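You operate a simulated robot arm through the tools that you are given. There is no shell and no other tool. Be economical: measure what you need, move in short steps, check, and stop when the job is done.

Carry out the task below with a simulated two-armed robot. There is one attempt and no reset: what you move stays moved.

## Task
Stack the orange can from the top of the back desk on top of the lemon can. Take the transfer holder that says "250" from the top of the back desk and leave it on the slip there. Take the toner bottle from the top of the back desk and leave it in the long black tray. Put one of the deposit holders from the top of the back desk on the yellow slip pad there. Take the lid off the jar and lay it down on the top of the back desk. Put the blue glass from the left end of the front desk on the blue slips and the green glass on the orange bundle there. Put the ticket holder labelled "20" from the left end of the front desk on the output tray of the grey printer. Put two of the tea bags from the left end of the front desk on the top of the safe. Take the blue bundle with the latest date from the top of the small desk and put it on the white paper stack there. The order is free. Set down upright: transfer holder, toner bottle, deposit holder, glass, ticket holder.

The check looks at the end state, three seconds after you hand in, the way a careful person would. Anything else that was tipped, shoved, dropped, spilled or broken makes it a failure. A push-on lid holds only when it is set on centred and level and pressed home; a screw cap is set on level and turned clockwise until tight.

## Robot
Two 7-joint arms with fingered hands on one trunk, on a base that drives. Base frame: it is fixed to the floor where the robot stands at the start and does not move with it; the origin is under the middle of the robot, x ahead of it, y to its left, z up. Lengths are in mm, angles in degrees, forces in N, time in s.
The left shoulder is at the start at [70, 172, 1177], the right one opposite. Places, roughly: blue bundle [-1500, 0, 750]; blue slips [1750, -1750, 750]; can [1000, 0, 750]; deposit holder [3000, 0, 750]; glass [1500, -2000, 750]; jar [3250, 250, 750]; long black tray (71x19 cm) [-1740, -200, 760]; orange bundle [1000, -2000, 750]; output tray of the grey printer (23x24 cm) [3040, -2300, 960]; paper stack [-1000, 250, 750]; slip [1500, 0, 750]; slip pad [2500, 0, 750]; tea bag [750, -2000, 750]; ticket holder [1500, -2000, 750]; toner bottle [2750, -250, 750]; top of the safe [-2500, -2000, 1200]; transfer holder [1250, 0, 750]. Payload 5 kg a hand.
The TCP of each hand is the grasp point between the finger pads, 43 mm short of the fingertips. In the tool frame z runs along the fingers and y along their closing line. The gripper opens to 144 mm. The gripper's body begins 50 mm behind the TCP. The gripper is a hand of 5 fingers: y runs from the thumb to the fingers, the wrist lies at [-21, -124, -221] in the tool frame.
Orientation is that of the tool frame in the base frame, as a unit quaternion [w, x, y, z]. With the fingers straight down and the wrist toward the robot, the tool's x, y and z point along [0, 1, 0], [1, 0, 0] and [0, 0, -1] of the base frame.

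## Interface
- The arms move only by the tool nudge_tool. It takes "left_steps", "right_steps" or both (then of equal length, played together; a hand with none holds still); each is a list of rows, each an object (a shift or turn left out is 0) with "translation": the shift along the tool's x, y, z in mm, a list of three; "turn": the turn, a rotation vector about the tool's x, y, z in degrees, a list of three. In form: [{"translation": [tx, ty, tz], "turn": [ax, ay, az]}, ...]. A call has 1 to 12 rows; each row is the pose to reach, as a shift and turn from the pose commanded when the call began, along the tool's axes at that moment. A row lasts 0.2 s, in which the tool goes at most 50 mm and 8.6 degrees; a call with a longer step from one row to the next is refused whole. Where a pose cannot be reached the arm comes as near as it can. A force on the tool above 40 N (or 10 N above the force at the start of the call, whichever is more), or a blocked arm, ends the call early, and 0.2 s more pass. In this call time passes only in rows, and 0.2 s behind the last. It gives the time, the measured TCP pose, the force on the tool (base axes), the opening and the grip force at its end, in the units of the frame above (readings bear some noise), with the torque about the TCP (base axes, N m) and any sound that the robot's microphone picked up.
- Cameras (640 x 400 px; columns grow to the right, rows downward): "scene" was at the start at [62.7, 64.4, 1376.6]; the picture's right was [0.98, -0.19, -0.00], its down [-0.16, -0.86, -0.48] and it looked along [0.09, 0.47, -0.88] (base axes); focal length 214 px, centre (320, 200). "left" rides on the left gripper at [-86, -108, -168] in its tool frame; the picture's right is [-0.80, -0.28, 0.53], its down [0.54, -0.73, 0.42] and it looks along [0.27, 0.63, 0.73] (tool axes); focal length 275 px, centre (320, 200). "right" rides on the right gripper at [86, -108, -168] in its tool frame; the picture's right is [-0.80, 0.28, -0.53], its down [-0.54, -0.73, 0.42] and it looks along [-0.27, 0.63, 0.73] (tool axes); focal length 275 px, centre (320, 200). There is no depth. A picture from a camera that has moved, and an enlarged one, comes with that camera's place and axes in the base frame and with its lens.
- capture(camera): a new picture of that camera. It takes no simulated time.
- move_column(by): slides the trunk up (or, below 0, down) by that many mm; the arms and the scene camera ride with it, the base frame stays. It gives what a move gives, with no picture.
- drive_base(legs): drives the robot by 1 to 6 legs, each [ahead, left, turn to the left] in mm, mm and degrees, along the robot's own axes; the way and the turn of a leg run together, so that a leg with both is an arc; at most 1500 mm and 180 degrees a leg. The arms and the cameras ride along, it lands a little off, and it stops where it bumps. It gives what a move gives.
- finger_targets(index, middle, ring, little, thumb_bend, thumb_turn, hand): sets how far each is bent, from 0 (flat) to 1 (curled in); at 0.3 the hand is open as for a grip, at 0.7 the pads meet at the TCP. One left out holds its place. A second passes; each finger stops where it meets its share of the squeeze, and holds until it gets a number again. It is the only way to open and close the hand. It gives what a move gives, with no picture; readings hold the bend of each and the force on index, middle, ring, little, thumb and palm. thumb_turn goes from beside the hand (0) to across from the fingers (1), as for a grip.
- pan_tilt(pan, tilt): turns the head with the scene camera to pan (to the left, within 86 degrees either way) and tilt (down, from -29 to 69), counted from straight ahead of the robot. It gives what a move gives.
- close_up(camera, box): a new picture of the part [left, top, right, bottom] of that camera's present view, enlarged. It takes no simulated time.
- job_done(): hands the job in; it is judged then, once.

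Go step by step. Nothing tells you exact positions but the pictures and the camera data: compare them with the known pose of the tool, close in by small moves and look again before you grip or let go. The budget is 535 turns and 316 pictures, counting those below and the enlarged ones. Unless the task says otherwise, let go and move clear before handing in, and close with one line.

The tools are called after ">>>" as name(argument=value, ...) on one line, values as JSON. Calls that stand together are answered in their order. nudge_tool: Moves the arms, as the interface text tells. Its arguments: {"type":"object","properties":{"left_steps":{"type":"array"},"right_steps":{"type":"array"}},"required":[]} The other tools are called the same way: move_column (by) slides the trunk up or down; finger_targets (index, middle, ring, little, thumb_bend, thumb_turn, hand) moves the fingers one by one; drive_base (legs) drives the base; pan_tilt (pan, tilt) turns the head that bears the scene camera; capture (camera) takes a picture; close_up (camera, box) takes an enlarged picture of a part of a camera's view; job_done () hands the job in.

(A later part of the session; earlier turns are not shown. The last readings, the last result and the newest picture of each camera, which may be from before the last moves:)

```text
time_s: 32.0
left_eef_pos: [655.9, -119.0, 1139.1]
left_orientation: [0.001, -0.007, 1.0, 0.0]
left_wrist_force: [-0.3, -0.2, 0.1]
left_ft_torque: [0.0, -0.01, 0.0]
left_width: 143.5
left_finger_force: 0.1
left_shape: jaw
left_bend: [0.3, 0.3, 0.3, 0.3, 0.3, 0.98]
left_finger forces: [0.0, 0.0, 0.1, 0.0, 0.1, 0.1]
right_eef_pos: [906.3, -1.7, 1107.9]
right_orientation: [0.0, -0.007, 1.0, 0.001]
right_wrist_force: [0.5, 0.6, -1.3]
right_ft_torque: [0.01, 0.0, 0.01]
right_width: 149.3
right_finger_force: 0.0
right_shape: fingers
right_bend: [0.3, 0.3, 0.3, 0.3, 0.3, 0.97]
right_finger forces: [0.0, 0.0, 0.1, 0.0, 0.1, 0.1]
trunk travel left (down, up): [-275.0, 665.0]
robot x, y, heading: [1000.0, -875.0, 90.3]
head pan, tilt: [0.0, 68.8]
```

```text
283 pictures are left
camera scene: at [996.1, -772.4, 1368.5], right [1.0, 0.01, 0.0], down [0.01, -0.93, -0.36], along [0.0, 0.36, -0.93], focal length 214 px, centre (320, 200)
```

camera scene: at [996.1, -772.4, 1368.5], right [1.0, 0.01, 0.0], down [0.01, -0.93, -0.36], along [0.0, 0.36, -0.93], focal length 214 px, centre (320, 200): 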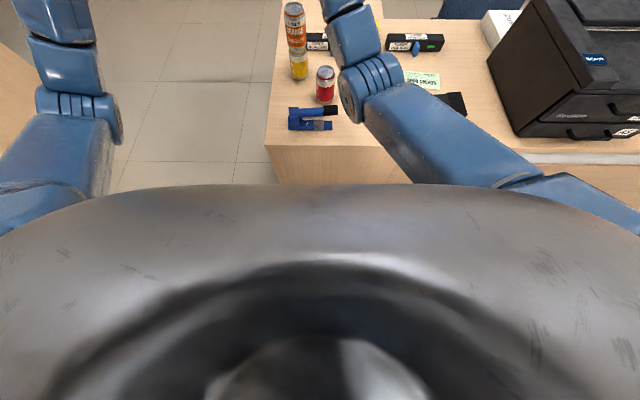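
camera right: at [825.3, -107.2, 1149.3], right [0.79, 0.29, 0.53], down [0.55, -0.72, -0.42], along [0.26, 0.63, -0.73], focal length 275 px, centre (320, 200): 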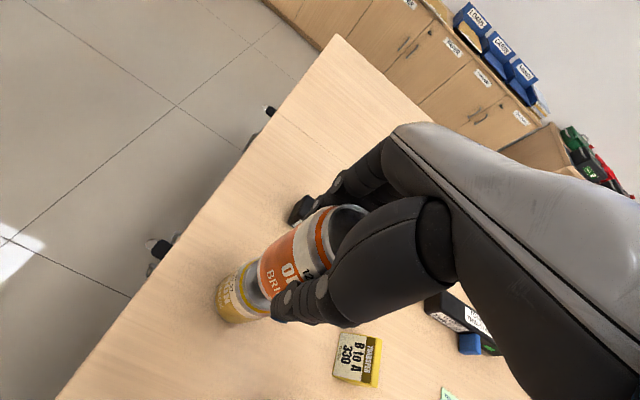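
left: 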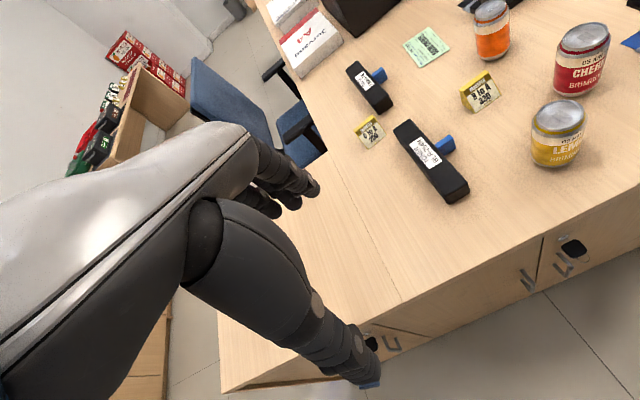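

>>> drive_base(legs=[[0, -200, 0], [150, 0, 0]])

>>> drive_base(legs=[[60, 0, 0]])

>>> pan_tilt(pan=0, tilt=40)

>>> capture(camera="scene")

```text
time_s: 34.6
left_eef_pos: [858.3, 32.0, 1139.7]
left_orientation: [0.0, -0.007, 1.0, 0.0]
left_wrist_force: [-0.4, 0.5, -1.3]
left_ft_torque: [-0.04, -0.05, -0.01]
left_width: 143.6
left_finger_force: 0.0
left_shape: jaw
left_bend: [0.3, 0.3, 0.3, 0.3, 0.3, 0.98]
left_finger forces: [0.1, 0.0, 0.0, 0.1, 0.0, 0.1]
right_eef_pos: [1111.3, 151.4, 1110.1]
right_orientation: [0.001, -0.007, 1.0, 0.0]
right_wrist_force: [0.2, 0.3, -0.3]
right_ft_torque: [0.01, 0.03, 0.0]
right_width: 149.3
right_finger_force: 0.0
right_shape: fingers
right_bend: [0.3, 0.3, 0.3, 0.3, 0.3, 0.97]
right_finger forces: [0.0, 0.1, 0.0, 0.0, 0.1, 0.1]
trunk travel left (down, up): [-275.0, 665.0]
robot x, y, heading: [1202.4, -725.5, 91.3]
head pan, tilt: [0.0, 68.8]
```

```text
time_s: 35.6
left_eef_pos: [857.0, 91.2, 1141.2]
left_orientation: [0.0, -0.006, 1.0, 0.001]
left_wrist_force: [-1.3, 0.0, -0.5]
left_ft_torque: [0.06, 0.0, -0.05]
left_width: 144.0
left_finger_force: 0.1
left_shape: jaw
left_bend: [0.3, 0.3, 0.3, 0.3, 0.3, 0.98]
left_finger forces: [0.0, 0.0, 0.1, 0.1, 0.0, 0.0]
right_eef_pos: [1110.0, 209.3, 1111.3]
right_orientation: [0.0, -0.007, 1.0, 0.0]
right_wrist_force: [-0.2, 0.7, -1.2]
right_ft_torque: [0.03, -0.03, 0.04]
right_width: 149.4
right_finger_force: 0.0
right_shape: fingers
right_bend: [0.3, 0.3, 0.3, 0.3, 0.3, 0.97]
right_finger forces: [0.1, 0.1, 0.1, 0.0, 0.0, 0.0]
trunk travel left (down, up): [-275.0, 665.0]
robot x, y, heading: [1202.0, -669.1, 91.0]
head pan, tilt: [0.0, 68.8]
```

```text
time_s: 36.5
left_eef_pos: [857.0, 90.3, 1140.1]
left_orientation: [0.0, -0.007, 1.0, 0.0]
left_wrist_force: [-0.1, -0.6, -0.5]
left_ft_torque: [0.01, 0.01, 0.01]
left_width: 144.0
left_finger_force: 0.0
left_shape: jaw
left_bend: [0.3, 0.3, 0.3, 0.3, 0.3, 0.98]
left_finger forces: [0.1, 0.0, 0.0, 0.0, 0.1, 0.0]
right_eef_pos: [1109.4, 208.7, 1110.8]
right_orientation: [-0.001, -0.007, 1.0, 0.0]
right_wrist_force: [0.1, -0.8, -0.5]
right_ft_torque: [-0.03, 0.01, 0.02]
right_width: 149.1
right_finger_force: 0.0
right_shape: fingers
right_bend: [0.3, 0.3, 0.3, 0.3, 0.3, 0.97]
right_finger forces: [0.1, 0.0, 0.0, 0.0, 0.0, 0.0]
trunk travel left (down, up): [-275.0, 665.0]
robot x, y, heading: [1202.6, -667.5, 90.7]
head pan, tilt: [0.0, 40.0]
```

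```text
282 pictures are left
camera scene: at [1198.2, -532.8, 1404.6], right [1.0, 0.01, 0.0], down [0.01, -0.64, -0.77], along [-0.01, 0.77, -0.64], focal length 214 px, centre (320, 200)
```

scene: 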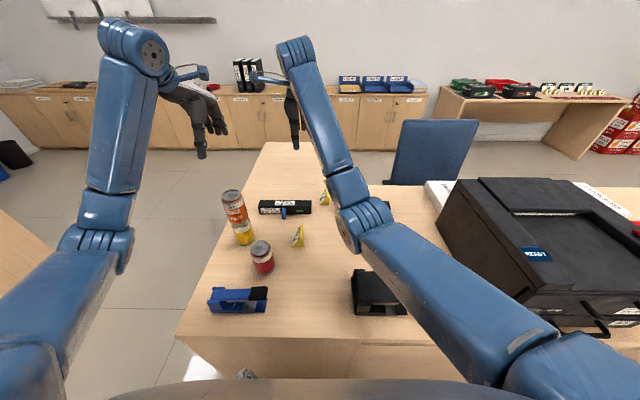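

>>> capture(camera="right")

>>> close_up(camera="scene", box=[260, 160, 420, 260])

```text
281 pictures are left
camera right: at [1026.5, 99.7, 1278.5], right [0.79, 0.3, 0.53], down [0.55, -0.72, -0.42], along [0.26, 0.63, -0.73], focal length 275 px, centre (320, 200)
```

right: 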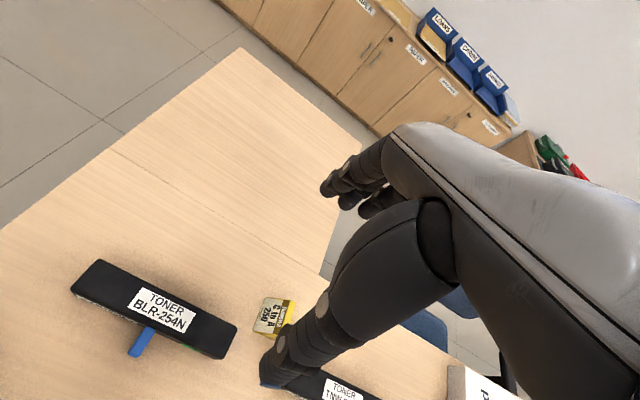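

```text
4.00 times, centred on (340, 210) of scene
camera zoom: at [1198.2, -532.8, 1404.6], right [1.0, 0.01, 0.0], down [0.01, -0.64, -0.77], along [-0.01, 0.77, -0.64], focal length 858 px, centre (240, 160)
```

zoom: 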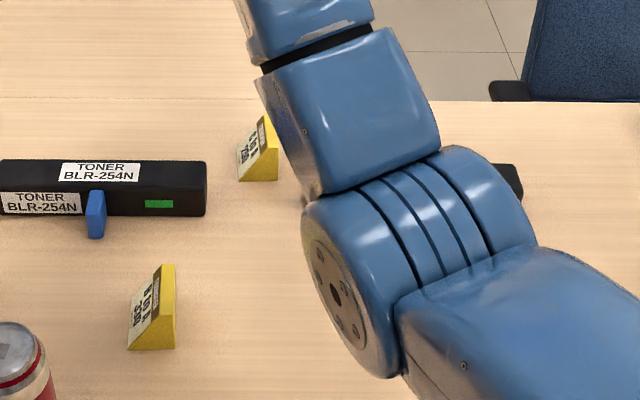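

>>> nudge_tool(right_steps=[{"translation": [-25, 8, 40]}, {"translation": [-50, 17, 80]}, {"translation": [-75, 26, 115]}, {"translation": [-98, 34, 150]}, {"translation": [-98, 34, 190]}, {"translation": [-98, 34, 210]}])

>>> capture(camera="right")

>>> close_up(camera="scene", box=[280, 140, 400, 215])

```text
time_s: 37.9
left_eef_pos: [857.5, 92.4, 1139.8]
left_orientation: [-0.001, -0.007, 1.0, 0.001]
left_wrist_force: [0.3, 0.6, 0.0]
left_ft_torque: [-0.02, 0.0, -0.02]
left_width: 143.6
left_finger_force: 0.0
left_shape: jaw
left_bend: [0.3, 0.3, 0.3, 0.3, 0.3, 0.98]
left_finger forces: [0.1, 0.0, 0.1, 0.0, 0.0, 0.1]
right_eef_pos: [1208.8, 245.6, 899.7]
right_orientation: [-0.001, -0.006, 1.0, 0.0]
right_wrist_force: [-0.3, -0.4, 0.2]
right_ft_torque: [0.01, 0.03, 0.01]
right_width: 149.3
right_finger_force: 0.1
right_shape: fingers
right_bend: [0.3, 0.3, 0.3, 0.3, 0.3, 0.98]
right_finger forces: [0.0, 0.1, 0.1, 0.1, 0.0, 0.0]
trunk travel left (down, up): [-275.0, 665.0]
robot x, y, heading: [1201.3, -672.2, 90.7]
head pan, tilt: [0.0, 40.0]
```

```text
279 pictures are left
camera right: at [1125.3, 136.3, 1068.1], right [0.79, 0.3, 0.53], down [0.55, -0.72, -0.42], along [0.26, 0.63, -0.73], focal length 275 px, centre (320, 200)
```

right: 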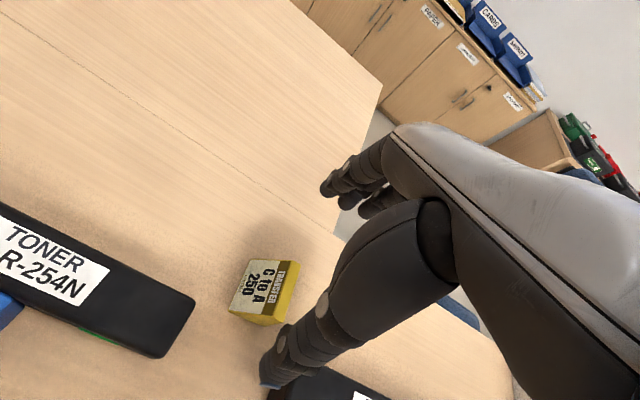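

```text
5.33 times, centred on (340, 178) of scene
camera zoom: at [1198.4, -531.7, 1404.6], right [1.0, 0.01, 0.0], down [0.01, -0.64, -0.77], along [-0.01, 0.77, -0.64], focal length 1144 px, centre (213, 320)
```

zoom: 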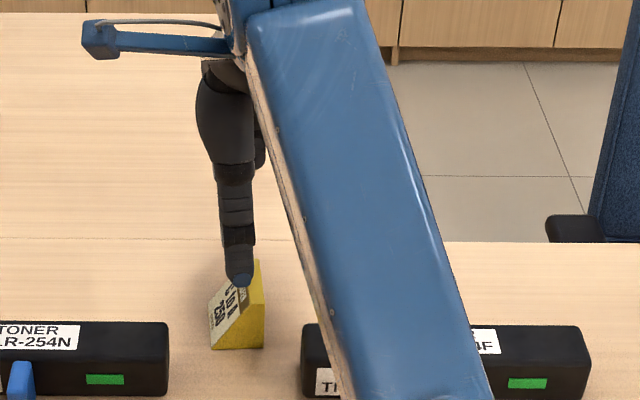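

>>> nudge_tool(right_steps=[{"translation": [-3, -7, 35]}, {"translation": [-3, -7, 70]}, {"translation": [-3, -7, 90]}, {"translation": [-3, -7, 100]}])

>>> capture(camera="right")

>>> close_up(camera="scene", box=[280, 140, 400, 215])

```text
time_s: 39.1
left_eef_pos: [855.4, 88.2, 1143.1]
left_orientation: [0.001, -0.007, 1.0, 0.003]
left_wrist_force: [-1.4, -0.3, 0.5]
left_ft_torque: [0.03, -0.02, 0.01]
left_width: 143.7
left_finger_force: 0.0
left_shape: jaw
left_bend: [0.3, 0.3, 0.3, 0.3, 0.3, 0.98]
left_finger forces: [0.0, 0.0, 0.1, 0.0, 0.0, 0.0]
right_eef_pos: [1212.3, 251.0, 840.1]
right_orientation: [-0.002, -0.007, 1.0, 0.022]
right_wrist_force: [0.4, 0.2, -0.2]
right_ft_torque: [0.01, -0.04, 0.0]
right_width: 149.2
right_finger_force: 0.0
right_shape: fingers
right_bend: [0.3, 0.3, 0.3, 0.3, 0.3, 0.98]
right_finger forces: [0.1, 0.0, 0.0, 0.1, 0.0, 0.0]
trunk travel left (down, up): [-275.0, 665.0]
robot x, y, heading: [1203.0, -666.7, 90.8]
head pan, tilt: [0.0, 40.0]
stopped in row 4 (right hand): the arm was blocked; the commanded pose is now the measured one
```

```text
277 pictures are left
camera right: at [1128.4, 134.8, 1003.1], right [0.79, 0.27, 0.54], down [0.55, -0.7, -0.46], along [0.26, 0.66, -0.7], focal length 275 px, centre (320, 200)
```

right: 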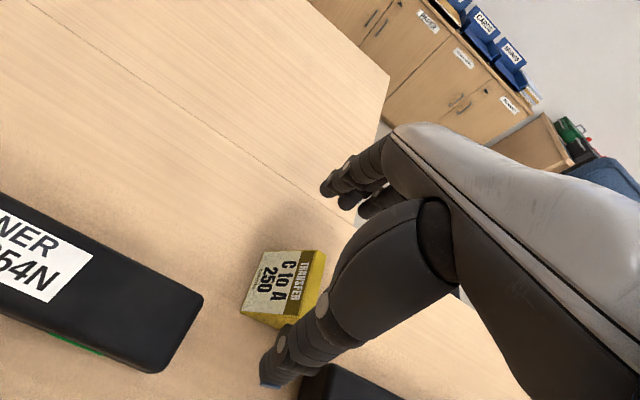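

```text
5.33 times, centred on (340, 178) of scene
camera zoom: at [1197.2, -536.8, 1403.8], right [1.0, 0.01, 0.0], down [0.01, -0.64, -0.77], along [-0.01, 0.77, -0.64], focal length 1144 px, centre (213, 320)
```

zoom: 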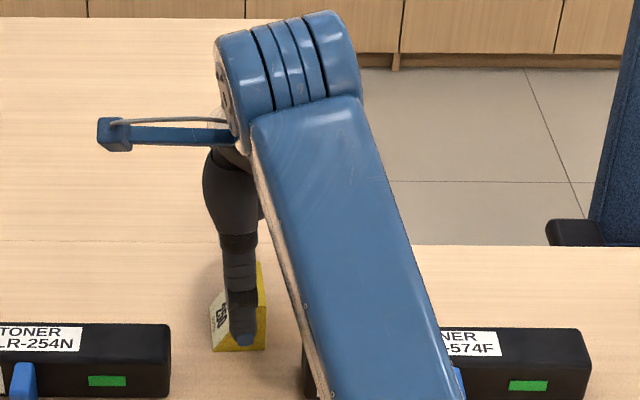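

The arm hit its reach limit. I raise, shift the base a little left, lower the trunk and retry.

>>> nudge_tool(right_steps=[{"translation": [0, -10, -40], "turn": [1.2, 0, 0]}, {"translation": [0, -20, -60], "turn": [2.5, 0, 0]}])

>>> drive_base(legs=[[0, 80, 0], [25, 0, 0]])

>>> move_column(by=-100)

```text
time_s: 39.7
left_eef_pos: [855.4, 92.4, 1140.4]
left_orientation: [0.0, -0.008, 1.0, 0.001]
left_wrist_force: [-0.6, -0.5, 1.3]
left_ft_torque: [0.06, 0.01, 0.04]
left_width: 144.0
left_finger_force: 0.0
left_shape: jaw
left_bend: [0.3, 0.3, 0.3, 0.3, 0.3, 0.98]
left_finger forces: [0.0, 0.1, 0.0, 0.1, 0.0, 0.1]
right_eef_pos: [1211.8, 230.0, 885.7]
right_orientation: [0.0, -0.008, 1.0, -0.006]
right_wrist_force: [-0.1, -1.1, -0.4]
right_ft_torque: [0.05, -0.02, -0.01]
right_width: 149.4
right_finger_force: 0.1
right_shape: fingers
right_bend: [0.3, 0.3, 0.3, 0.3, 0.3, 0.98]
right_finger forces: [0.1, 0.0, 0.0, 0.0, 0.0, 0.0]
trunk travel left (down, up): [-275.0, 665.0]
robot x, y, heading: [1195.3, -665.1, 90.7]
head pan, tilt: [0.0, 40.0]
```

```text
time_s: 41.2
left_eef_pos: [779.3, 115.2, 1142.0]
left_orientation: [0.0, -0.008, 1.0, 0.0]
left_wrist_force: [-0.2, -0.6, 0.1]
left_ft_torque: [0.03, 0.04, 0.05]
left_width: 144.2
left_finger_force: 0.1
left_shape: jaw
left_bend: [0.3, 0.3, 0.3, 0.3, 0.3, 0.98]
left_finger forces: [0.1, 0.1, 0.1, 0.0, 0.0, 0.1]
right_eef_pos: [1136.4, 253.5, 888.3]
right_orientation: [-0.001, -0.007, 1.0, -0.006]
right_wrist_force: [0.6, 0.3, 0.9]
right_ft_torque: [0.05, 0.03, 0.02]
right_width: 149.3
right_finger_force: 0.0
right_shape: fingers
right_bend: [0.3, 0.3, 0.3, 0.3, 0.3, 0.98]
right_finger forces: [0.0, 0.1, 0.0, 0.0, 0.0, 0.0]
trunk travel left (down, up): [-275.0, 665.0]
robot x, y, heading: [1122.2, -643.5, 90.7]
head pan, tilt: [0.0, 40.0]
```

```text
time_s: 42.5
left_eef_pos: [773.5, 95.6, 1063.6]
left_orientation: [0.006, -0.005, 1.0, 0.009]
left_wrist_force: [-0.6, -0.1, -0.2]
left_ft_torque: [0.06, -0.11, 0.0]
left_width: 143.8
left_finger_force: 0.1
left_shape: jaw
left_bend: [0.3, 0.3, 0.3, 0.3, 0.3, 0.98]
left_finger forces: [0.0, 0.1, 0.0, 0.0, 0.0, 0.0]
right_eef_pos: [1135.3, 258.4, 901.9]
right_orientation: [0.007, -0.003, 0.999, 0.052]
right_wrist_force: [0.7, 0.2, 0.3]
right_ft_torque: [0.03, 0.04, -0.02]
right_width: 149.3
right_finger_force: 0.0
right_shape: fingers
right_bend: [0.3, 0.3, 0.3, 0.3, 0.3, 0.98]
right_finger forces: [0.0, 0.0, 0.0, 0.1, 0.0, 0.0]
trunk travel left (down, up): [-175.0, 765.0]
robot x, y, heading: [1122.3, -646.8, 90.4]
head pan, tilt: [0.0, 40.0]
```

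>>> capture(camera="scene")

>>> capture(camera="right")

```text
275 pictures are left
camera scene: at [1106.8, -560.7, 1324.9], right [1.0, 0.01, 0.01], down [0.01, -0.61, -0.79], along [0.0, 0.79, -0.61], focal length 214 px, centre (320, 200)
```

scene: 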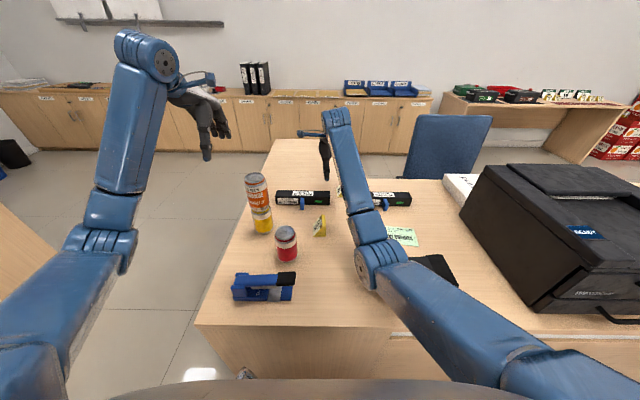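

```text
274 pictures are left
camera right: at [1048.5, 134.6, 1057.3], right [0.79, 0.23, 0.57], down [0.55, -0.67, -0.49], along [0.27, 0.7, -0.66], focal length 275 px, centre (320, 200)
```

right: 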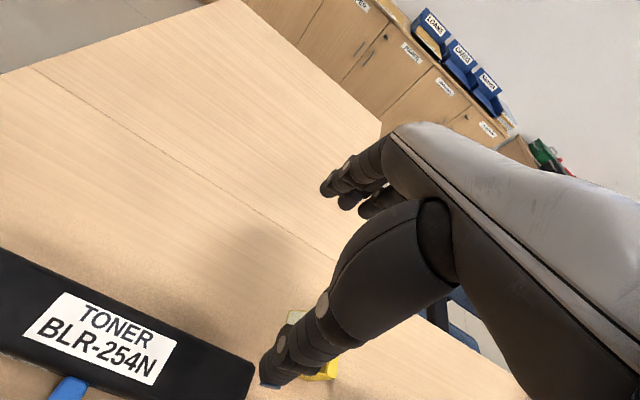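

The readings look off after lowering (the trunk seems displaced), possibly the elbow touched something. I raise the column again and look.

>>> move_column(by=100)

>>> capture(camera="scene")

```text
time_s: 43.9
left_eef_pos: [777.6, 114.5, 1140.1]
left_orientation: [0.0, -0.008, 1.0, 0.001]
left_wrist_force: [0.2, -0.8, 0.1]
left_ft_torque: [0.02, 0.05, -0.02]
left_width: 143.8
left_finger_force: 0.1
left_shape: jaw
left_bend: [0.3, 0.3, 0.3, 0.3, 0.3, 0.98]
left_finger forces: [0.1, 0.1, 0.1, 0.0, 0.0, 0.0]
right_eef_pos: [1134.7, 254.6, 886.2]
right_orientation: [-0.001, -0.008, 1.0, -0.007]
right_wrist_force: [-0.2, 0.1, -0.1]
right_ft_torque: [0.04, 0.03, -0.01]
right_width: 149.6
right_finger_force: 0.1
right_shape: fingers
right_bend: [0.3, 0.3, 0.3, 0.3, 0.3, 0.98]
right_finger forces: [0.0, 0.1, 0.0, 0.1, 0.0, 0.0]
trunk travel left (down, up): [-275.0, 665.0]
robot x, y, heading: [1120.5, -642.4, 90.9]
head pan, tilt: [0.0, 40.0]
```

```text
273 pictures are left
camera scene: at [1120.3, -507.6, 1403.5], right [1.0, 0.02, 0.0], down [0.01, -0.64, -0.77], along [-0.01, 0.77, -0.64], focal length 214 px, centre (320, 200)
```

scene: 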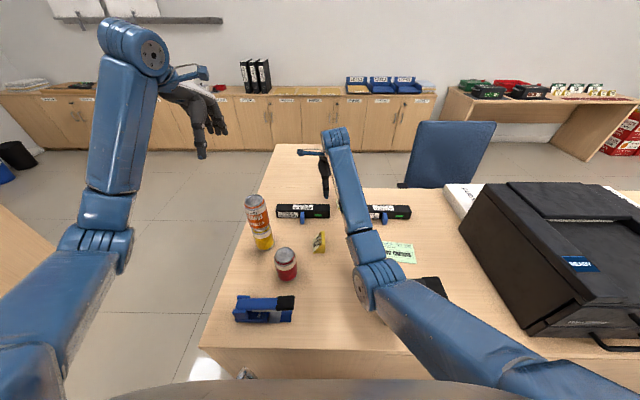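

Everything restored. From this closer stance the holder should be reachable without lowering; I move over it.

>>> nudge_tool(right_steps=[{"translation": [-38, -7, -5]}, {"translation": [-76, -15, -5]}])

>>> capture(camera="scene")

>>> capture(camera="right")

```text
time_s: 44.5
left_eef_pos: [779.0, 115.5, 1141.9]
left_orientation: [0.0, -0.008, 1.0, 0.002]
left_wrist_force: [0.9, -0.4, 1.0]
left_ft_torque: [-0.04, -0.03, 0.01]
left_width: 143.7
left_finger_force: 0.1
left_shape: jaw
left_bend: [0.3, 0.3, 0.3, 0.3, 0.3, 0.98]
left_finger forces: [0.2, 0.0, 0.0, 0.0, 0.1, 0.1]
right_eef_pos: [1211.8, 243.7, 893.5]
right_orientation: [-0.001, -0.008, 1.0, -0.006]
right_wrist_force: [-0.1, 0.2, -0.3]
right_ft_torque: [0.01, -0.01, -0.01]
right_width: 149.3
right_finger_force: 0.1
right_shape: fingers
right_bend: [0.3, 0.3, 0.3, 0.3, 0.3, 0.98]
right_finger forces: [0.0, 0.0, 0.0, 0.0, 0.0, 0.0]
trunk travel left (down, up): [-275.0, 665.0]
robot x, y, heading: [1124.2, -643.3, 90.8]
head pan, tilt: [0.0, 40.0]
```

```text
272 pictures are left
camera scene: at [1120.6, -507.0, 1404.8], right [1.0, 0.02, 0.0], down [0.01, -0.64, -0.77], along [-0.01, 0.77, -0.64], focal length 214 px, centre (320, 200)
```

scene: 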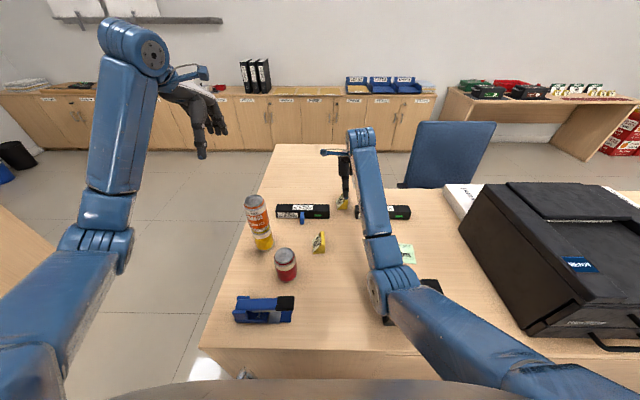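

```text
271 pictures are left
camera right: at [1128.8, 136.4, 1063.0], right [0.79, 0.3, 0.53], down [0.55, -0.72, -0.41], along [0.26, 0.62, -0.74], focal length 275 px, centre (320, 200)
```

right: 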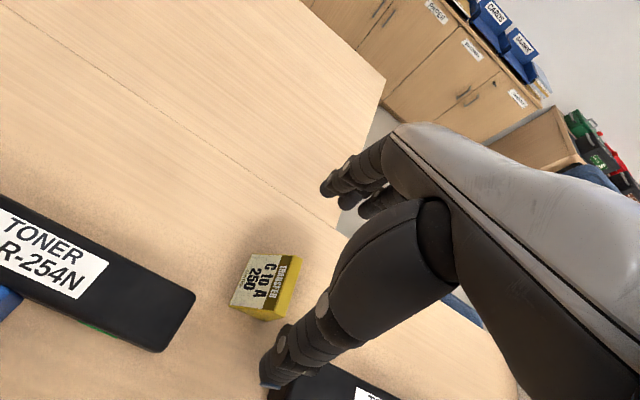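

The elbow hovers over the hole punch here, so I shift the robot left to keep the elbow over free desk.

>>> nudge_tool(right_steps=[{"translation": [0, 0, -40]}, {"translation": [0, 0, -80]}])

>>> drive_base(legs=[[0, 125, 0]])

>>> nudge_tool(right_steps=[{"translation": [-40, -2, 10]}, {"translation": [-80, -4, 30]}, {"translation": [-120, -7, 60]}, {"translation": [-125, -7, 85]}])

>>> capture(camera="scene")

>>> capture(camera="right")

```text
time_s: 45.0
left_eef_pos: [779.0, 116.3, 1140.4]
left_orientation: [0.0, -0.009, 1.0, 0.001]
left_wrist_force: [-0.3, -0.8, 0.9]
left_ft_torque: [0.02, -0.03, 0.02]
left_width: 143.8
left_finger_force: 0.0
left_shape: jaw
left_bend: [0.3, 0.3, 0.3, 0.3, 0.3, 0.98]
left_finger forces: [0.0, 0.0, 0.0, 0.0, 0.0, 0.0]
right_eef_pos: [1211.5, 241.1, 973.5]
right_orientation: [-0.001, -0.007, 1.0, -0.007]
right_wrist_force: [0.2, -0.2, 0.1]
right_ft_torque: [-0.02, 0.01, -0.01]
right_width: 149.3
right_finger_force: 0.1
right_shape: fingers
right_bend: [0.3, 0.3, 0.3, 0.3, 0.3, 0.98]
right_finger forces: [0.0, 0.0, 0.0, 0.0, 0.1, 0.0]
trunk travel left (down, up): [-275.0, 665.0]
robot x, y, heading: [1125.3, -639.9, 91.0]
head pan, tilt: [0.0, 40.0]
```

```text
time_s: 46.3
left_eef_pos: [657.3, 116.0, 1140.2]
left_orientation: [0.0, -0.007, 1.0, 0.0]
left_wrist_force: [-1.3, 0.9, -0.4]
left_ft_torque: [0.02, -0.05, -0.02]
left_width: 143.8
left_finger_force: 0.1
left_shape: jaw
left_bend: [0.3, 0.3, 0.3, 0.3, 0.3, 0.98]
left_finger forces: [0.0, 0.1, 0.0, 0.1, 0.0, 0.0]
right_eef_pos: [1091.7, 239.2, 973.5]
right_orientation: [-0.001, -0.006, 1.0, -0.007]
right_wrist_force: [-0.7, 0.4, 0.9]
right_ft_torque: [0.02, -0.03, -0.02]
right_width: 149.5
right_finger_force: 0.1
right_shape: fingers
right_bend: [0.3, 0.3, 0.3, 0.3, 0.3, 0.98]
right_finger forces: [0.0, 0.0, 0.0, 0.0, 0.0, 0.0]
trunk travel left (down, up): [-275.0, 665.0]
robot x, y, heading: [997.9, -644.1, 90.7]
head pan, tilt: [0.0, 40.0]
```

```text
time_s: 47.3
left_eef_pos: [645.6, 116.4, 1142.4]
left_orientation: [0.003, -0.008, 1.0, 0.001]
left_wrist_force: [-0.1, 0.1, 0.9]
left_ft_torque: [0.01, 0.04, -0.04]
left_width: 144.0
left_finger_force: 0.1
left_shape: jaw
left_bend: [0.3, 0.3, 0.3, 0.3, 0.3, 0.98]
left_finger forces: [0.0, 0.1, 0.0, 0.0, 0.0, 0.0]
right_eef_pos: [1209.4, 238.9, 904.9]
right_orientation: [0.003, -0.009, 1.0, 0.001]
right_wrist_force: [-0.3, 0.0, -0.6]
right_ft_torque: [-0.02, 0.04, 0.01]
right_width: 149.5
right_finger_force: 0.1
right_shape: fingers
right_bend: [0.3, 0.3, 0.3, 0.3, 0.3, 0.98]
right_finger forces: [0.0, 0.1, 0.0, 0.0, 0.1, 0.0]
trunk travel left (down, up): [-275.0, 665.0]
robot x, y, heading: [999.9, -645.3, 91.0]
head pan, tilt: [0.0, 40.0]
```

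```text
270 pictures are left
camera scene: at [986.9, -507.3, 1408.3], right [1.0, 0.02, 0.01], down [0.02, -0.64, -0.77], along [-0.01, 0.77, -0.64], focal length 214 px, centre (320, 200)
```

scene: 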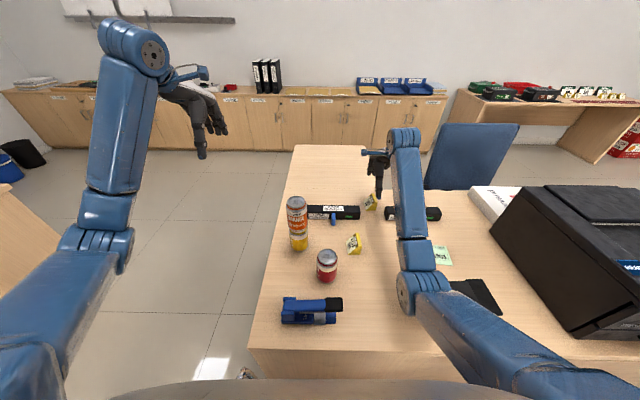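

```text
269 pictures are left
camera right: at [1125.5, 129.0, 1073.2], right [0.79, 0.3, 0.54], down [0.56, -0.72, -0.42], along [0.26, 0.63, -0.73], focal length 275 px, centre (320, 200)
```

right: 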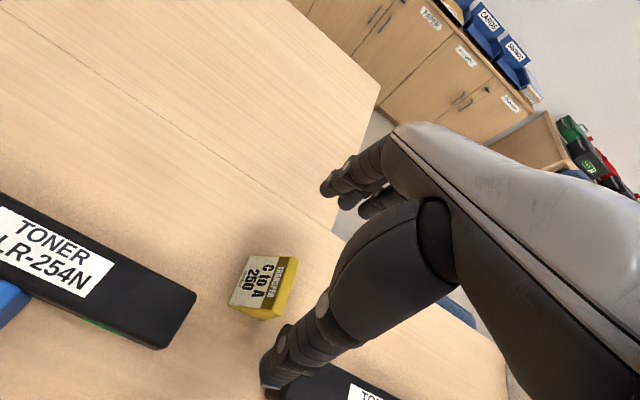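

The earlier blocks look like the low-hanging elbow touching the desk or punch. I back off, then raise the column so that the elbow stays high, and check the punch.

>>> nudge_tool(right_steps=[{"translation": [30, -20, -30]}, {"translation": [60, -40, -60]}, {"translation": [90, -60, -90]}])

>>> move_column(by=250)

>>> pan_tilt(pan=-20, tilt=50)

>>> capture(camera="scene")

```text
time_s: 48.1
left_eef_pos: [652.0, 113.9, 1138.8]
left_orientation: [0.001, -0.008, 1.0, 0.001]
left_wrist_force: [0.8, -0.6, 0.2]
left_ft_torque: [0.04, -0.03, 0.01]
left_width: 143.9
left_finger_force: 0.1
left_shape: jaw
left_bend: [0.3, 0.3, 0.3, 0.3, 0.3, 0.98]
left_finger forces: [0.0, 0.0, 0.0, 0.0, 0.0, 0.1]
right_eef_pos: [1122.9, 171.9, 973.7]
right_orientation: [-0.002, -0.007, 1.0, -0.007]
right_wrist_force: [-0.5, -0.3, 0.0]
right_ft_torque: [0.03, -0.04, 0.01]
right_width: 149.4
right_finger_force: 0.0
right_shape: fingers
right_bend: [0.3, 0.3, 0.3, 0.3, 0.3, 0.97]
right_finger forces: [0.0, 0.1, 0.1, 0.0, 0.0, 0.0]
trunk travel left (down, up): [-275.0, 665.0]
robot x, y, heading: [996.3, -641.9, 90.9]
head pan, tilt: [0.0, 40.0]
```

```text
time_s: 50.7
left_eef_pos: [657.3, 116.3, 1390.1]
left_orientation: [0.0, -0.006, 1.0, 0.0]
left_wrist_force: [-0.3, 0.5, 0.7]
left_ft_torque: [0.01, 0.03, 0.02]
left_width: 143.8
left_finger_force: 0.0
left_shape: jaw
left_bend: [0.3, 0.3, 0.3, 0.3, 0.3, 0.98]
left_finger forces: [0.1, 0.0, 0.0, 0.0, 0.0, 0.1]
right_eef_pos: [1129.3, 174.0, 1225.0]
right_orientation: [0.0, -0.006, 1.0, -0.007]
right_wrist_force: [0.3, 0.3, -0.3]
right_ft_torque: [0.03, 0.0, 0.04]
right_width: 149.6
right_finger_force: 0.1
right_shape: fingers
right_bend: [0.3, 0.3, 0.3, 0.3, 0.3, 0.97]
right_finger forces: [0.1, 0.0, 0.0, 0.0, 0.1, 0.0]
trunk travel left (down, up): [-525.0, 415.0]
robot x, y, heading: [997.2, -642.5, 91.0]
head pan, tilt: [0.0, 40.0]
```

```text
time_s: 51.5
left_eef_pos: [656.3, 116.3, 1391.1]
left_orientation: [-0.001, -0.006, 1.0, 0.0]
left_wrist_force: [0.5, -0.2, -0.5]
left_ft_torque: [0.01, 0.0, 0.0]
left_width: 144.1
left_finger_force: 0.0
left_shape: jaw
left_bend: [0.3, 0.3, 0.3, 0.3, 0.3, 0.98]
left_finger forces: [0.0, 0.0, 0.0, 0.0, 0.0, 0.0]
right_eef_pos: [1128.5, 173.6, 1225.4]
right_orientation: [-0.001, -0.007, 1.0, -0.007]
right_wrist_force: [0.1, 0.1, 1.2]
right_ft_torque: [-0.01, 0.0, 0.03]
right_width: 149.5
right_finger_force: 0.1
right_shape: fingers
right_bend: [0.3, 0.3, 0.3, 0.3, 0.3, 0.97]
right_finger forces: [0.0, 0.1, 0.0, 0.0, 0.1, 0.1]
trunk travel left (down, up): [-525.0, 415.0]
robot x, y, heading: [998.7, -644.1, 90.7]
head pan, tilt: [-20.0, 50.0]
```

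```text
268 pictures are left
camera scene: at [1023.3, -520.3, 1640.4], right [0.94, -0.33, 0.0], down [-0.25, -0.72, -0.64], along [0.21, 0.61, -0.77], focal length 214 px, centre (320, 200)
```

scene: 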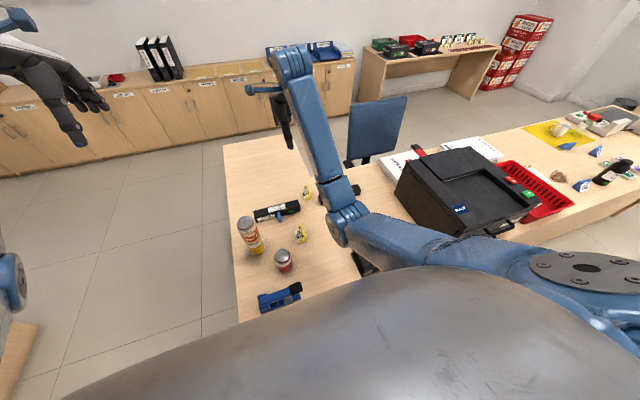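

>>> nudge_tool(right_steps=[{"translation": [-20, 16, 40], "turn": [0, 0, 0]}, {"translation": [-40, 32, 80]}, {"translation": [-60, 48, 120]}, {"translation": [-82, 66, 160]}, {"translation": [-82, 66, 205]}, {"translation": [-82, 66, 250]}, {"translation": [-82, 66, 295]}, {"translation": [-82, 66, 325]}])

>>> capture(camera="scene")

>>> capture(camera="right")

```text
time_s: 53.3
left_eef_pos: [656.4, 115.7, 1391.1]
left_orientation: [0.0, -0.006, 1.0, 0.0]
left_wrist_force: [1.0, 0.8, -0.7]
left_ft_torque: [-0.02, 0.01, 0.02]
left_width: 143.6
left_finger_force: 0.1
left_shape: jaw
left_bend: [0.3, 0.3, 0.3, 0.3, 0.3, 0.98]
left_finger forces: [0.0, 0.0, 0.0, 0.0, 0.0, 0.0]
right_eef_pos: [1209.5, 237.4, 897.8]
right_orientation: [0.0, -0.006, 1.0, -0.006]
right_wrist_force: [-1.1, 0.2, 1.3]
right_ft_torque: [0.0, -0.03, 0.01]
right_width: 149.6
right_finger_force: 0.0
right_shape: fingers
right_bend: [0.3, 0.3, 0.3, 0.3, 0.3, 0.98]
right_finger forces: [0.0, 0.1, 0.0, 0.0, 0.0, 0.1]
trunk travel left (down, up): [-525.0, 415.0]
robot x, y, heading: [999.2, -642.0, 90.5]
head pan, tilt: [-20.0, 50.0]
```

```text
267 pictures are left
camera scene: at [1023.4, -520.0, 1640.4], right [0.94, -0.33, 0.0], down [-0.25, -0.72, -0.64], along [0.21, 0.61, -0.77], focal length 214 px, centre (320, 200)
```

scene: 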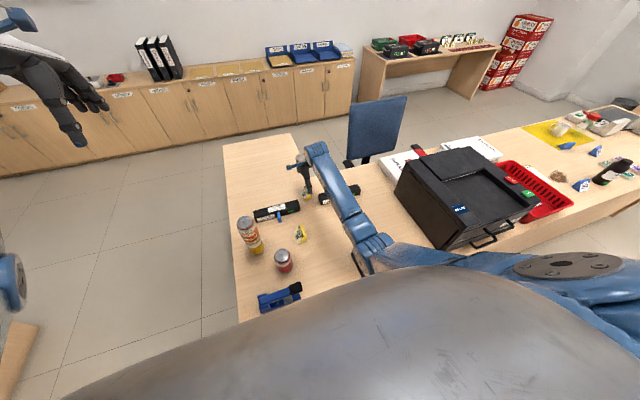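

```text
266 pictures are left
camera right: at [1125.1, 130.9, 1067.8], right [0.79, 0.3, 0.53], down [0.55, -0.72, -0.41], along [0.26, 0.62, -0.74], focal length 275 px, centre (320, 200)
```

right: 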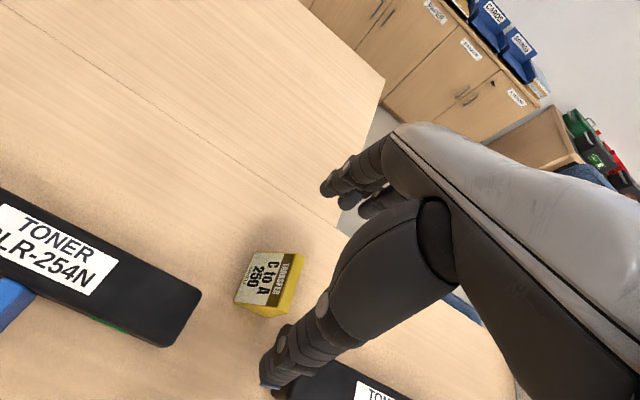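

>>> nudge_tool(right_steps=[{"translation": [0, 0, 40], "turn": [-0.7, 0, -5]}, {"translation": [0, 0, 75], "turn": [-0.7, 0, -8]}, {"translation": [0, 0, 95], "turn": [-0.7, 0, -8]}])

>>> capture(camera="right")

>>> close_up(camera="scene", box=[260, 150, 340, 200])

```text
time_s: 54.1
left_eef_pos: [656.4, 115.4, 1389.8]
left_orientation: [0.0, -0.007, 1.0, 0.0]
left_wrist_force: [-0.6, -0.7, -0.5]
left_ft_torque: [0.04, -0.03, 0.0]
left_width: 143.7
left_finger_force: 0.1
left_shape: jaw
left_bend: [0.3, 0.3, 0.3, 0.3, 0.3, 0.98]
left_finger forces: [0.1, 0.0, 0.0, 0.1, 0.0, 0.1]
right_eef_pos: [1207.6, 233.8, 804.9]
right_orientation: [-0.001, -0.076, 0.997, 0.0]
right_wrist_force: [-0.4, -0.2, 0.7]
right_ft_torque: [-0.03, -0.02, 0.01]
right_width: 149.4
right_finger_force: 0.0
right_shape: fingers
right_bend: [0.3, 0.3, 0.3, 0.3, 0.3, 0.98]
right_finger forces: [0.0, 0.0, 0.0, 0.0, 0.0, 0.0]
trunk travel left (down, up): [-525.0, 415.0]
robot x, y, heading: [999.3, -641.1, 90.5]
head pan, tilt: [-20.0, 50.0]
```

```text
265 pictures are left
camera right: at [1141.7, 114.7, 974.4], right [0.75, 0.4, 0.53], down [0.65, -0.64, -0.42], along [0.17, 0.66, -0.73], focal length 275 px, centre (320, 200)
```

right: 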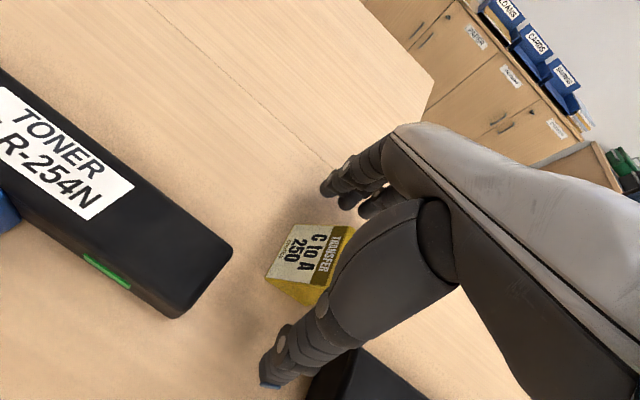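

```text
8.00 times, centred on (300, 175) of scene
camera zoom: at [1022.8, -520.5, 1640.5], right [0.94, -0.33, 0.0], down [-0.25, -0.72, -0.64], along [0.21, 0.61, -0.77], focal length 1716 px, centre (480, 400)
```

zoom: 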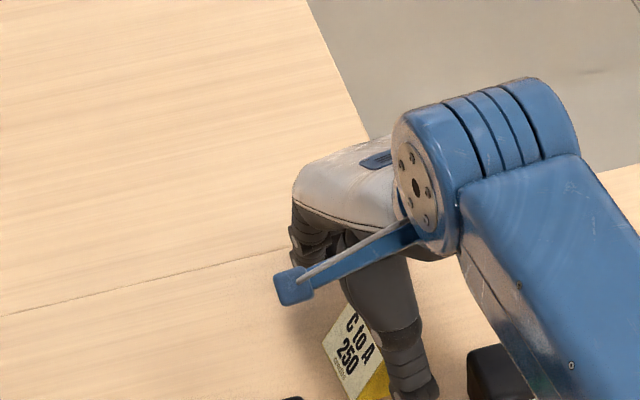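

>>> nudge_tool(right_steps=[{"translation": [-2, 5, 4], "turn": [0, 0, 3]}, {"translation": [-2, 5, 8], "turn": [0, 0, 3]}])

>>> finger_targets(hand="right", index=0.62, middle=0.62, thumb_bend=0.62)

>>> capture(camera="right")

```text
time_s: 54.7
left_eef_pos: [657.3, 116.3, 1391.3]
left_orientation: [0.001, -0.006, 1.0, -0.001]
left_wrist_force: [-0.5, -0.3, -1.0]
left_ft_torque: [0.02, 0.0, 0.01]
left_width: 143.9
left_finger_force: 0.1
left_shape: jaw
left_bend: [0.3, 0.3, 0.3, 0.3, 0.3, 0.98]
left_finger forces: [0.0, 0.1, 0.1, 0.0, 0.0, 0.0]
right_eef_pos: [1211.5, 239.6, 797.2]
right_orientation: [-0.001, -0.05, 0.999, 0.0]
right_wrist_force: [1.0, -0.1, 0.6]
right_ft_torque: [-0.02, 0.0, 0.04]
right_width: 149.3
right_finger_force: 0.1
right_shape: fingers
right_bend: [0.3, 0.3, 0.3, 0.3, 0.3, 0.98]
right_finger forces: [0.0, 0.0, 0.1, 0.0, 0.0, 0.0]
trunk travel left (down, up): [-525.0, 415.0]
robot x, y, heading: [996.6, -642.0, 91.0]
head pan, tilt: [-20.0, 50.0]
```

```text
time_s: 55.7
left_eef_pos: [657.0, 114.9, 1391.2]
left_orientation: [-0.001, -0.006, 1.0, 0.001]
left_wrist_force: [0.4, 0.3, 0.2]
left_ft_torque: [-0.01, -0.03, 0.0]
left_width: 144.0
left_finger_force: 0.1
left_shape: jaw
left_bend: [0.3, 0.3, 0.3, 0.3, 0.3, 0.98]
left_finger forces: [0.1, 0.0, 0.1, 0.0, 0.1, 0.0]
right_eef_pos: [1210.1, 240.3, 798.8]
right_orientation: [0.0, -0.049, 0.999, 0.001]
right_wrist_force: [-0.1, 5.9, 16.4]
right_ft_torque: [0.84, -0.14, 0.04]
right_width: 65.7
right_finger_force: 21.1
right_shape: fingers
right_bend: [0.55, 0.56, 0.3, 0.3, 0.54, 0.97]
right_finger forces: [8.0, 21.6, 0.0, 0.0, 13.2, 0.1]
trunk travel left (down, up): [-525.0, 415.0]
robot x, y, heading: [1000.0, -647.4, 90.6]
head pan, tilt: [-20.0, 50.0]
```

```text
263 pictures are left
camera right: at [1136.4, 123.8, 967.6], right [0.77, 0.36, 0.53], down [0.61, -0.67, -0.43], along [0.2, 0.65, -0.73], focal length 275 px, centre (320, 200)
```

right: 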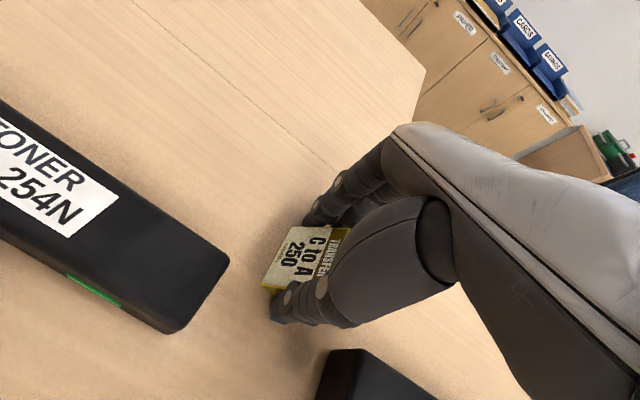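

Gripped (middle fingertip presses the desk slightly). I lift.

>>> nudge_tool(right_steps=[{"translation": [0, 0, -3]}, {"translation": [0, 0, -8]}, {"translation": [0, 0, -30]}, {"translation": [0, 0, -70]}, {"translation": [0, 0, -110]}])

>>> capture(camera="right")

```text
time_s: 56.9
left_eef_pos: [657.7, 115.6, 1389.0]
left_orientation: [-0.001, -0.006, 1.0, 0.001]
left_wrist_force: [0.4, 1.1, 0.0]
left_ft_torque: [0.04, -0.03, -0.02]
left_width: 143.6
left_finger_force: 0.1
left_shape: jaw
left_bend: [0.3, 0.3, 0.3, 0.3, 0.3, 0.98]
left_finger forces: [0.1, 0.0, 0.1, 0.0, 0.2, 0.0]
right_eef_pos: [1208.2, 240.4, 908.9]
right_orientation: [-0.001, -0.05, 0.999, -0.002]
right_wrist_force: [-0.3, -0.5, -1.8]
right_ft_torque: [0.02, 0.03, 0.03]
right_width: 65.5
right_finger_force: 14.0
right_shape: fingers
right_bend: [0.55, 0.58, 0.3, 0.3, 0.54, 0.96]
right_finger forces: [7.5, 6.5, 0.0, 0.1, 13.9, 0.0]
trunk travel left (down, up): [-525.0, 415.0]
robot x, y, heading: [1000.8, -644.8, 90.7]
head pan, tilt: [-20.0, 50.0]
```

```text
262 pictures are left
camera right: at [1135.7, 124.5, 1077.5], right [0.77, 0.36, 0.53], down [0.61, -0.67, -0.42], along [0.2, 0.65, -0.73], focal length 275 px, centre (320, 200)
```

right: 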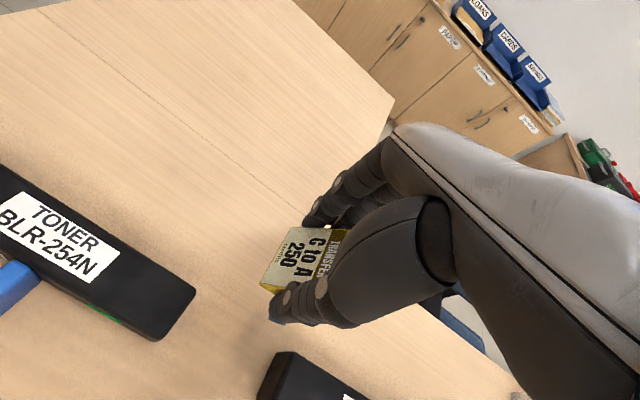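

>>> nudge_tool(right_steps=[{"translation": [0, -20, -40]}, {"translation": [-20, -52, -60]}, {"translation": [-50, -84, -60]}, {"translation": [-80, -116, -60]}, {"translation": [-110, -150, -60]}, {"translation": [-140, -185, -60]}, {"translation": [-160, -225, -60]}, {"translation": [-169, -260, -60]}, {"translation": [-169, -278, -60]}])

>>> capture(camera="right")

>>> capture(camera="scene")

```text
time_s: 58.9
left_eef_pos: [657.1, 115.3, 1390.0]
left_orientation: [0.0, -0.007, 1.0, 0.001]
left_wrist_force: [-0.2, -0.3, -0.2]
left_ft_torque: [-0.02, -0.01, -0.02]
left_width: 143.9
left_finger_force: 0.2
left_shape: jaw
left_bend: [0.3, 0.3, 0.3, 0.3, 0.3, 0.98]
left_finger forces: [0.0, 0.1, 0.0, 0.0, 0.0, 0.1]
right_eef_pos: [1404.0, -17.2, 968.6]
right_orientation: [-0.001, -0.05, 0.999, -0.002]
right_wrist_force: [-0.5, -0.1, -1.8]
right_ft_torque: [-0.03, 0.0, 0.02]
right_width: 65.5
right_finger_force: 13.9
right_shape: fingers
right_bend: [0.55, 0.58, 0.3, 0.3, 0.54, 0.96]
right_finger forces: [7.5, 6.3, 0.0, 0.0, 13.9, 0.0]
trunk travel left (down, up): [-525.0, 415.0]
robot x, y, heading: [1001.0, -643.5, 91.0]
head pan, tilt: [-20.0, 50.0]
```

```text
261 pictures are left
camera right: at [1330.2, -133.3, 1137.0], right [0.77, 0.36, 0.53], down [0.61, -0.67, -0.42], along [0.2, 0.65, -0.73], focal length 275 px, centre (320, 200)
```

right: 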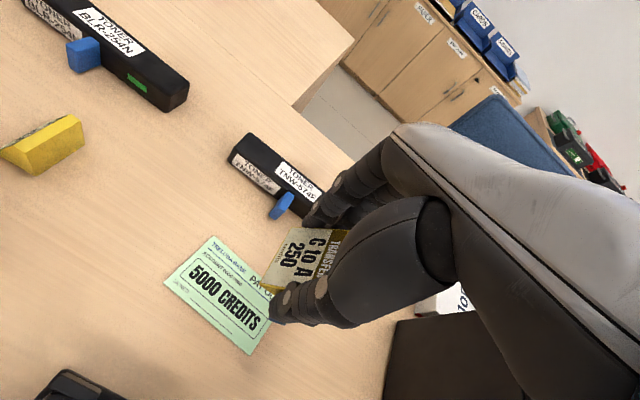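

```text
260 pictures are left
camera scene: at [1023.7, -520.8, 1640.4], right [0.94, -0.33, 0.0], down [-0.25, -0.72, -0.64], along [0.21, 0.61, -0.77], focal length 214 px, centre (320, 200)
```

scene: 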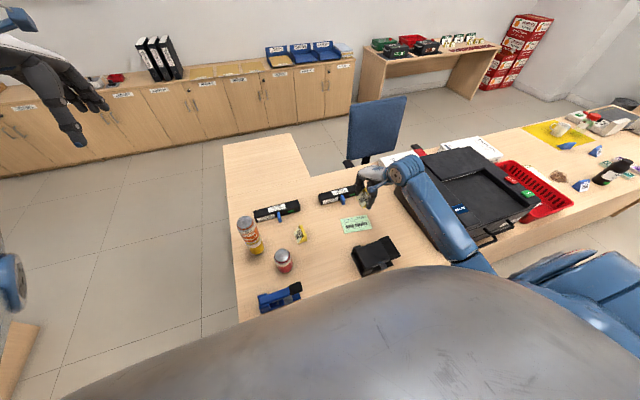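

Slip centre is about (1387,-20). I align and lower.

>>> nudge_tool(right_steps=[{"translation": [16, -2, 40]}, {"translation": [16, -2, 80]}, {"translation": [16, -2, 120]}, {"translation": [16, -2, 150]}, {"translation": [16, -2, 160]}])

>>> capture(camera="right")

>>> close_up(camera="scene", box=[310, 170, 406, 230])

```text
time_s: 60.1
left_eef_pos: [657.0, 116.2, 1390.4]
left_orientation: [0.001, -0.006, 1.0, 0.0]
left_wrist_force: [-0.7, 0.6, 0.6]
left_ft_torque: [0.01, -0.02, 0.0]
left_width: 143.6
left_finger_force: 0.0
left_shape: jaw
left_bend: [0.3, 0.3, 0.3, 0.3, 0.3, 0.98]
left_finger forces: [0.0, 0.1, 0.1, 0.0, 0.0, 0.0]
right_eef_pos: [1389.4, -23.4, 806.4]
right_orientation: [-0.001, -0.05, 0.999, -0.001]
right_wrist_force: [-0.1, 0.4, -0.9]
right_ft_torque: [0.06, 0.01, -0.01]
right_width: 65.6
right_finger_force: 13.8
right_shape: fingers
right_bend: [0.55, 0.58, 0.3, 0.3, 0.54, 0.96]
right_finger forces: [7.5, 6.3, 0.0, 0.0, 13.7, 0.0]
trunk travel left (down, up): [-525.0, 415.0]
robot x, y, heading: [999.8, -644.4, 90.9]
head pan, tilt: [-20.0, 50.0]
```

```text
259 pictures are left
camera right: at [1315.9, -138.8, 975.3], right [0.77, 0.36, 0.53], down [0.61, -0.67, -0.42], along [0.2, 0.65, -0.73], focal length 275 px, centre (320, 200)
```

right: 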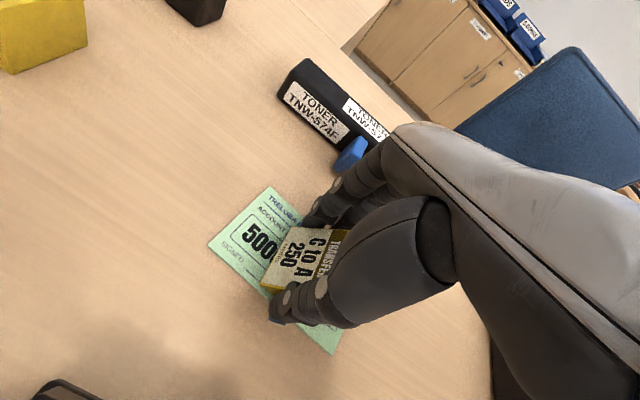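

```text
6.67 times, centred on (358, 200) of scene
camera zoom: at [1023.8, -520.3, 1640.4], right [0.94, -0.33, 0.0], down [-0.25, -0.72, -0.64], along [0.21, 0.61, -0.77], focal length 1430 px, centre (67, 200)
```

zoom: 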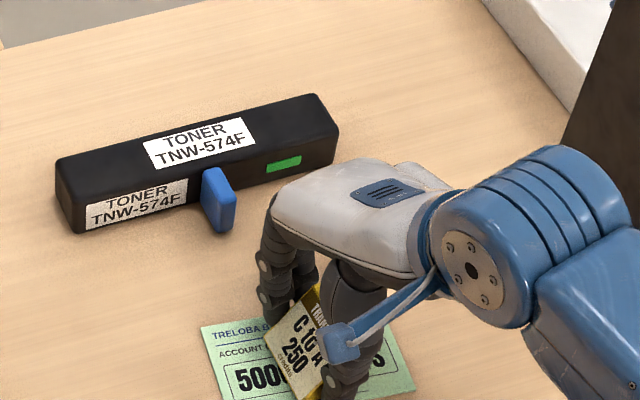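

>>> nudge_tool(right_steps=[{"translation": [0, 0, 3]}, {"translation": [0, 0, 5]}, {"translation": [0, 0, 7]}, {"translation": [0, 0, 8.5]}])

```text
time_s: 61.1
left_eef_pos: [655.6, 113.9, 1392.2]
left_orientation: [0.001, -0.007, 1.0, 0.001]
left_wrist_force: [-0.5, 0.7, -0.1]
left_ft_torque: [-0.01, -0.01, 0.04]
left_width: 143.8
left_finger_force: 0.1
left_shape: jaw
left_bend: [0.3, 0.3, 0.3, 0.3, 0.3, 0.98]
left_finger forces: [0.0, 0.1, 0.0, 0.1, 0.0, 0.1]
right_eef_pos: [1387.8, -23.5, 802.8]
right_orientation: [0.0, -0.05, 0.999, 0.002]
right_wrist_force: [-0.3, 1.3, 20.4]
right_ft_torque: [0.36, -0.13, 0.01]
right_width: 65.3
right_finger_force: 22.0
right_shape: fingers
right_bend: [0.56, 0.58, 0.3, 0.3, 0.54, 0.96]
right_finger forces: [7.3, 19.8, 0.0, 0.1, 15.7, 0.1]
trunk travel left (down, up): [-525.0, 415.0]
robot x, y, heading: [995.0, -642.4, 90.8]
head pan, tilt: [-20.0, 50.0]
```

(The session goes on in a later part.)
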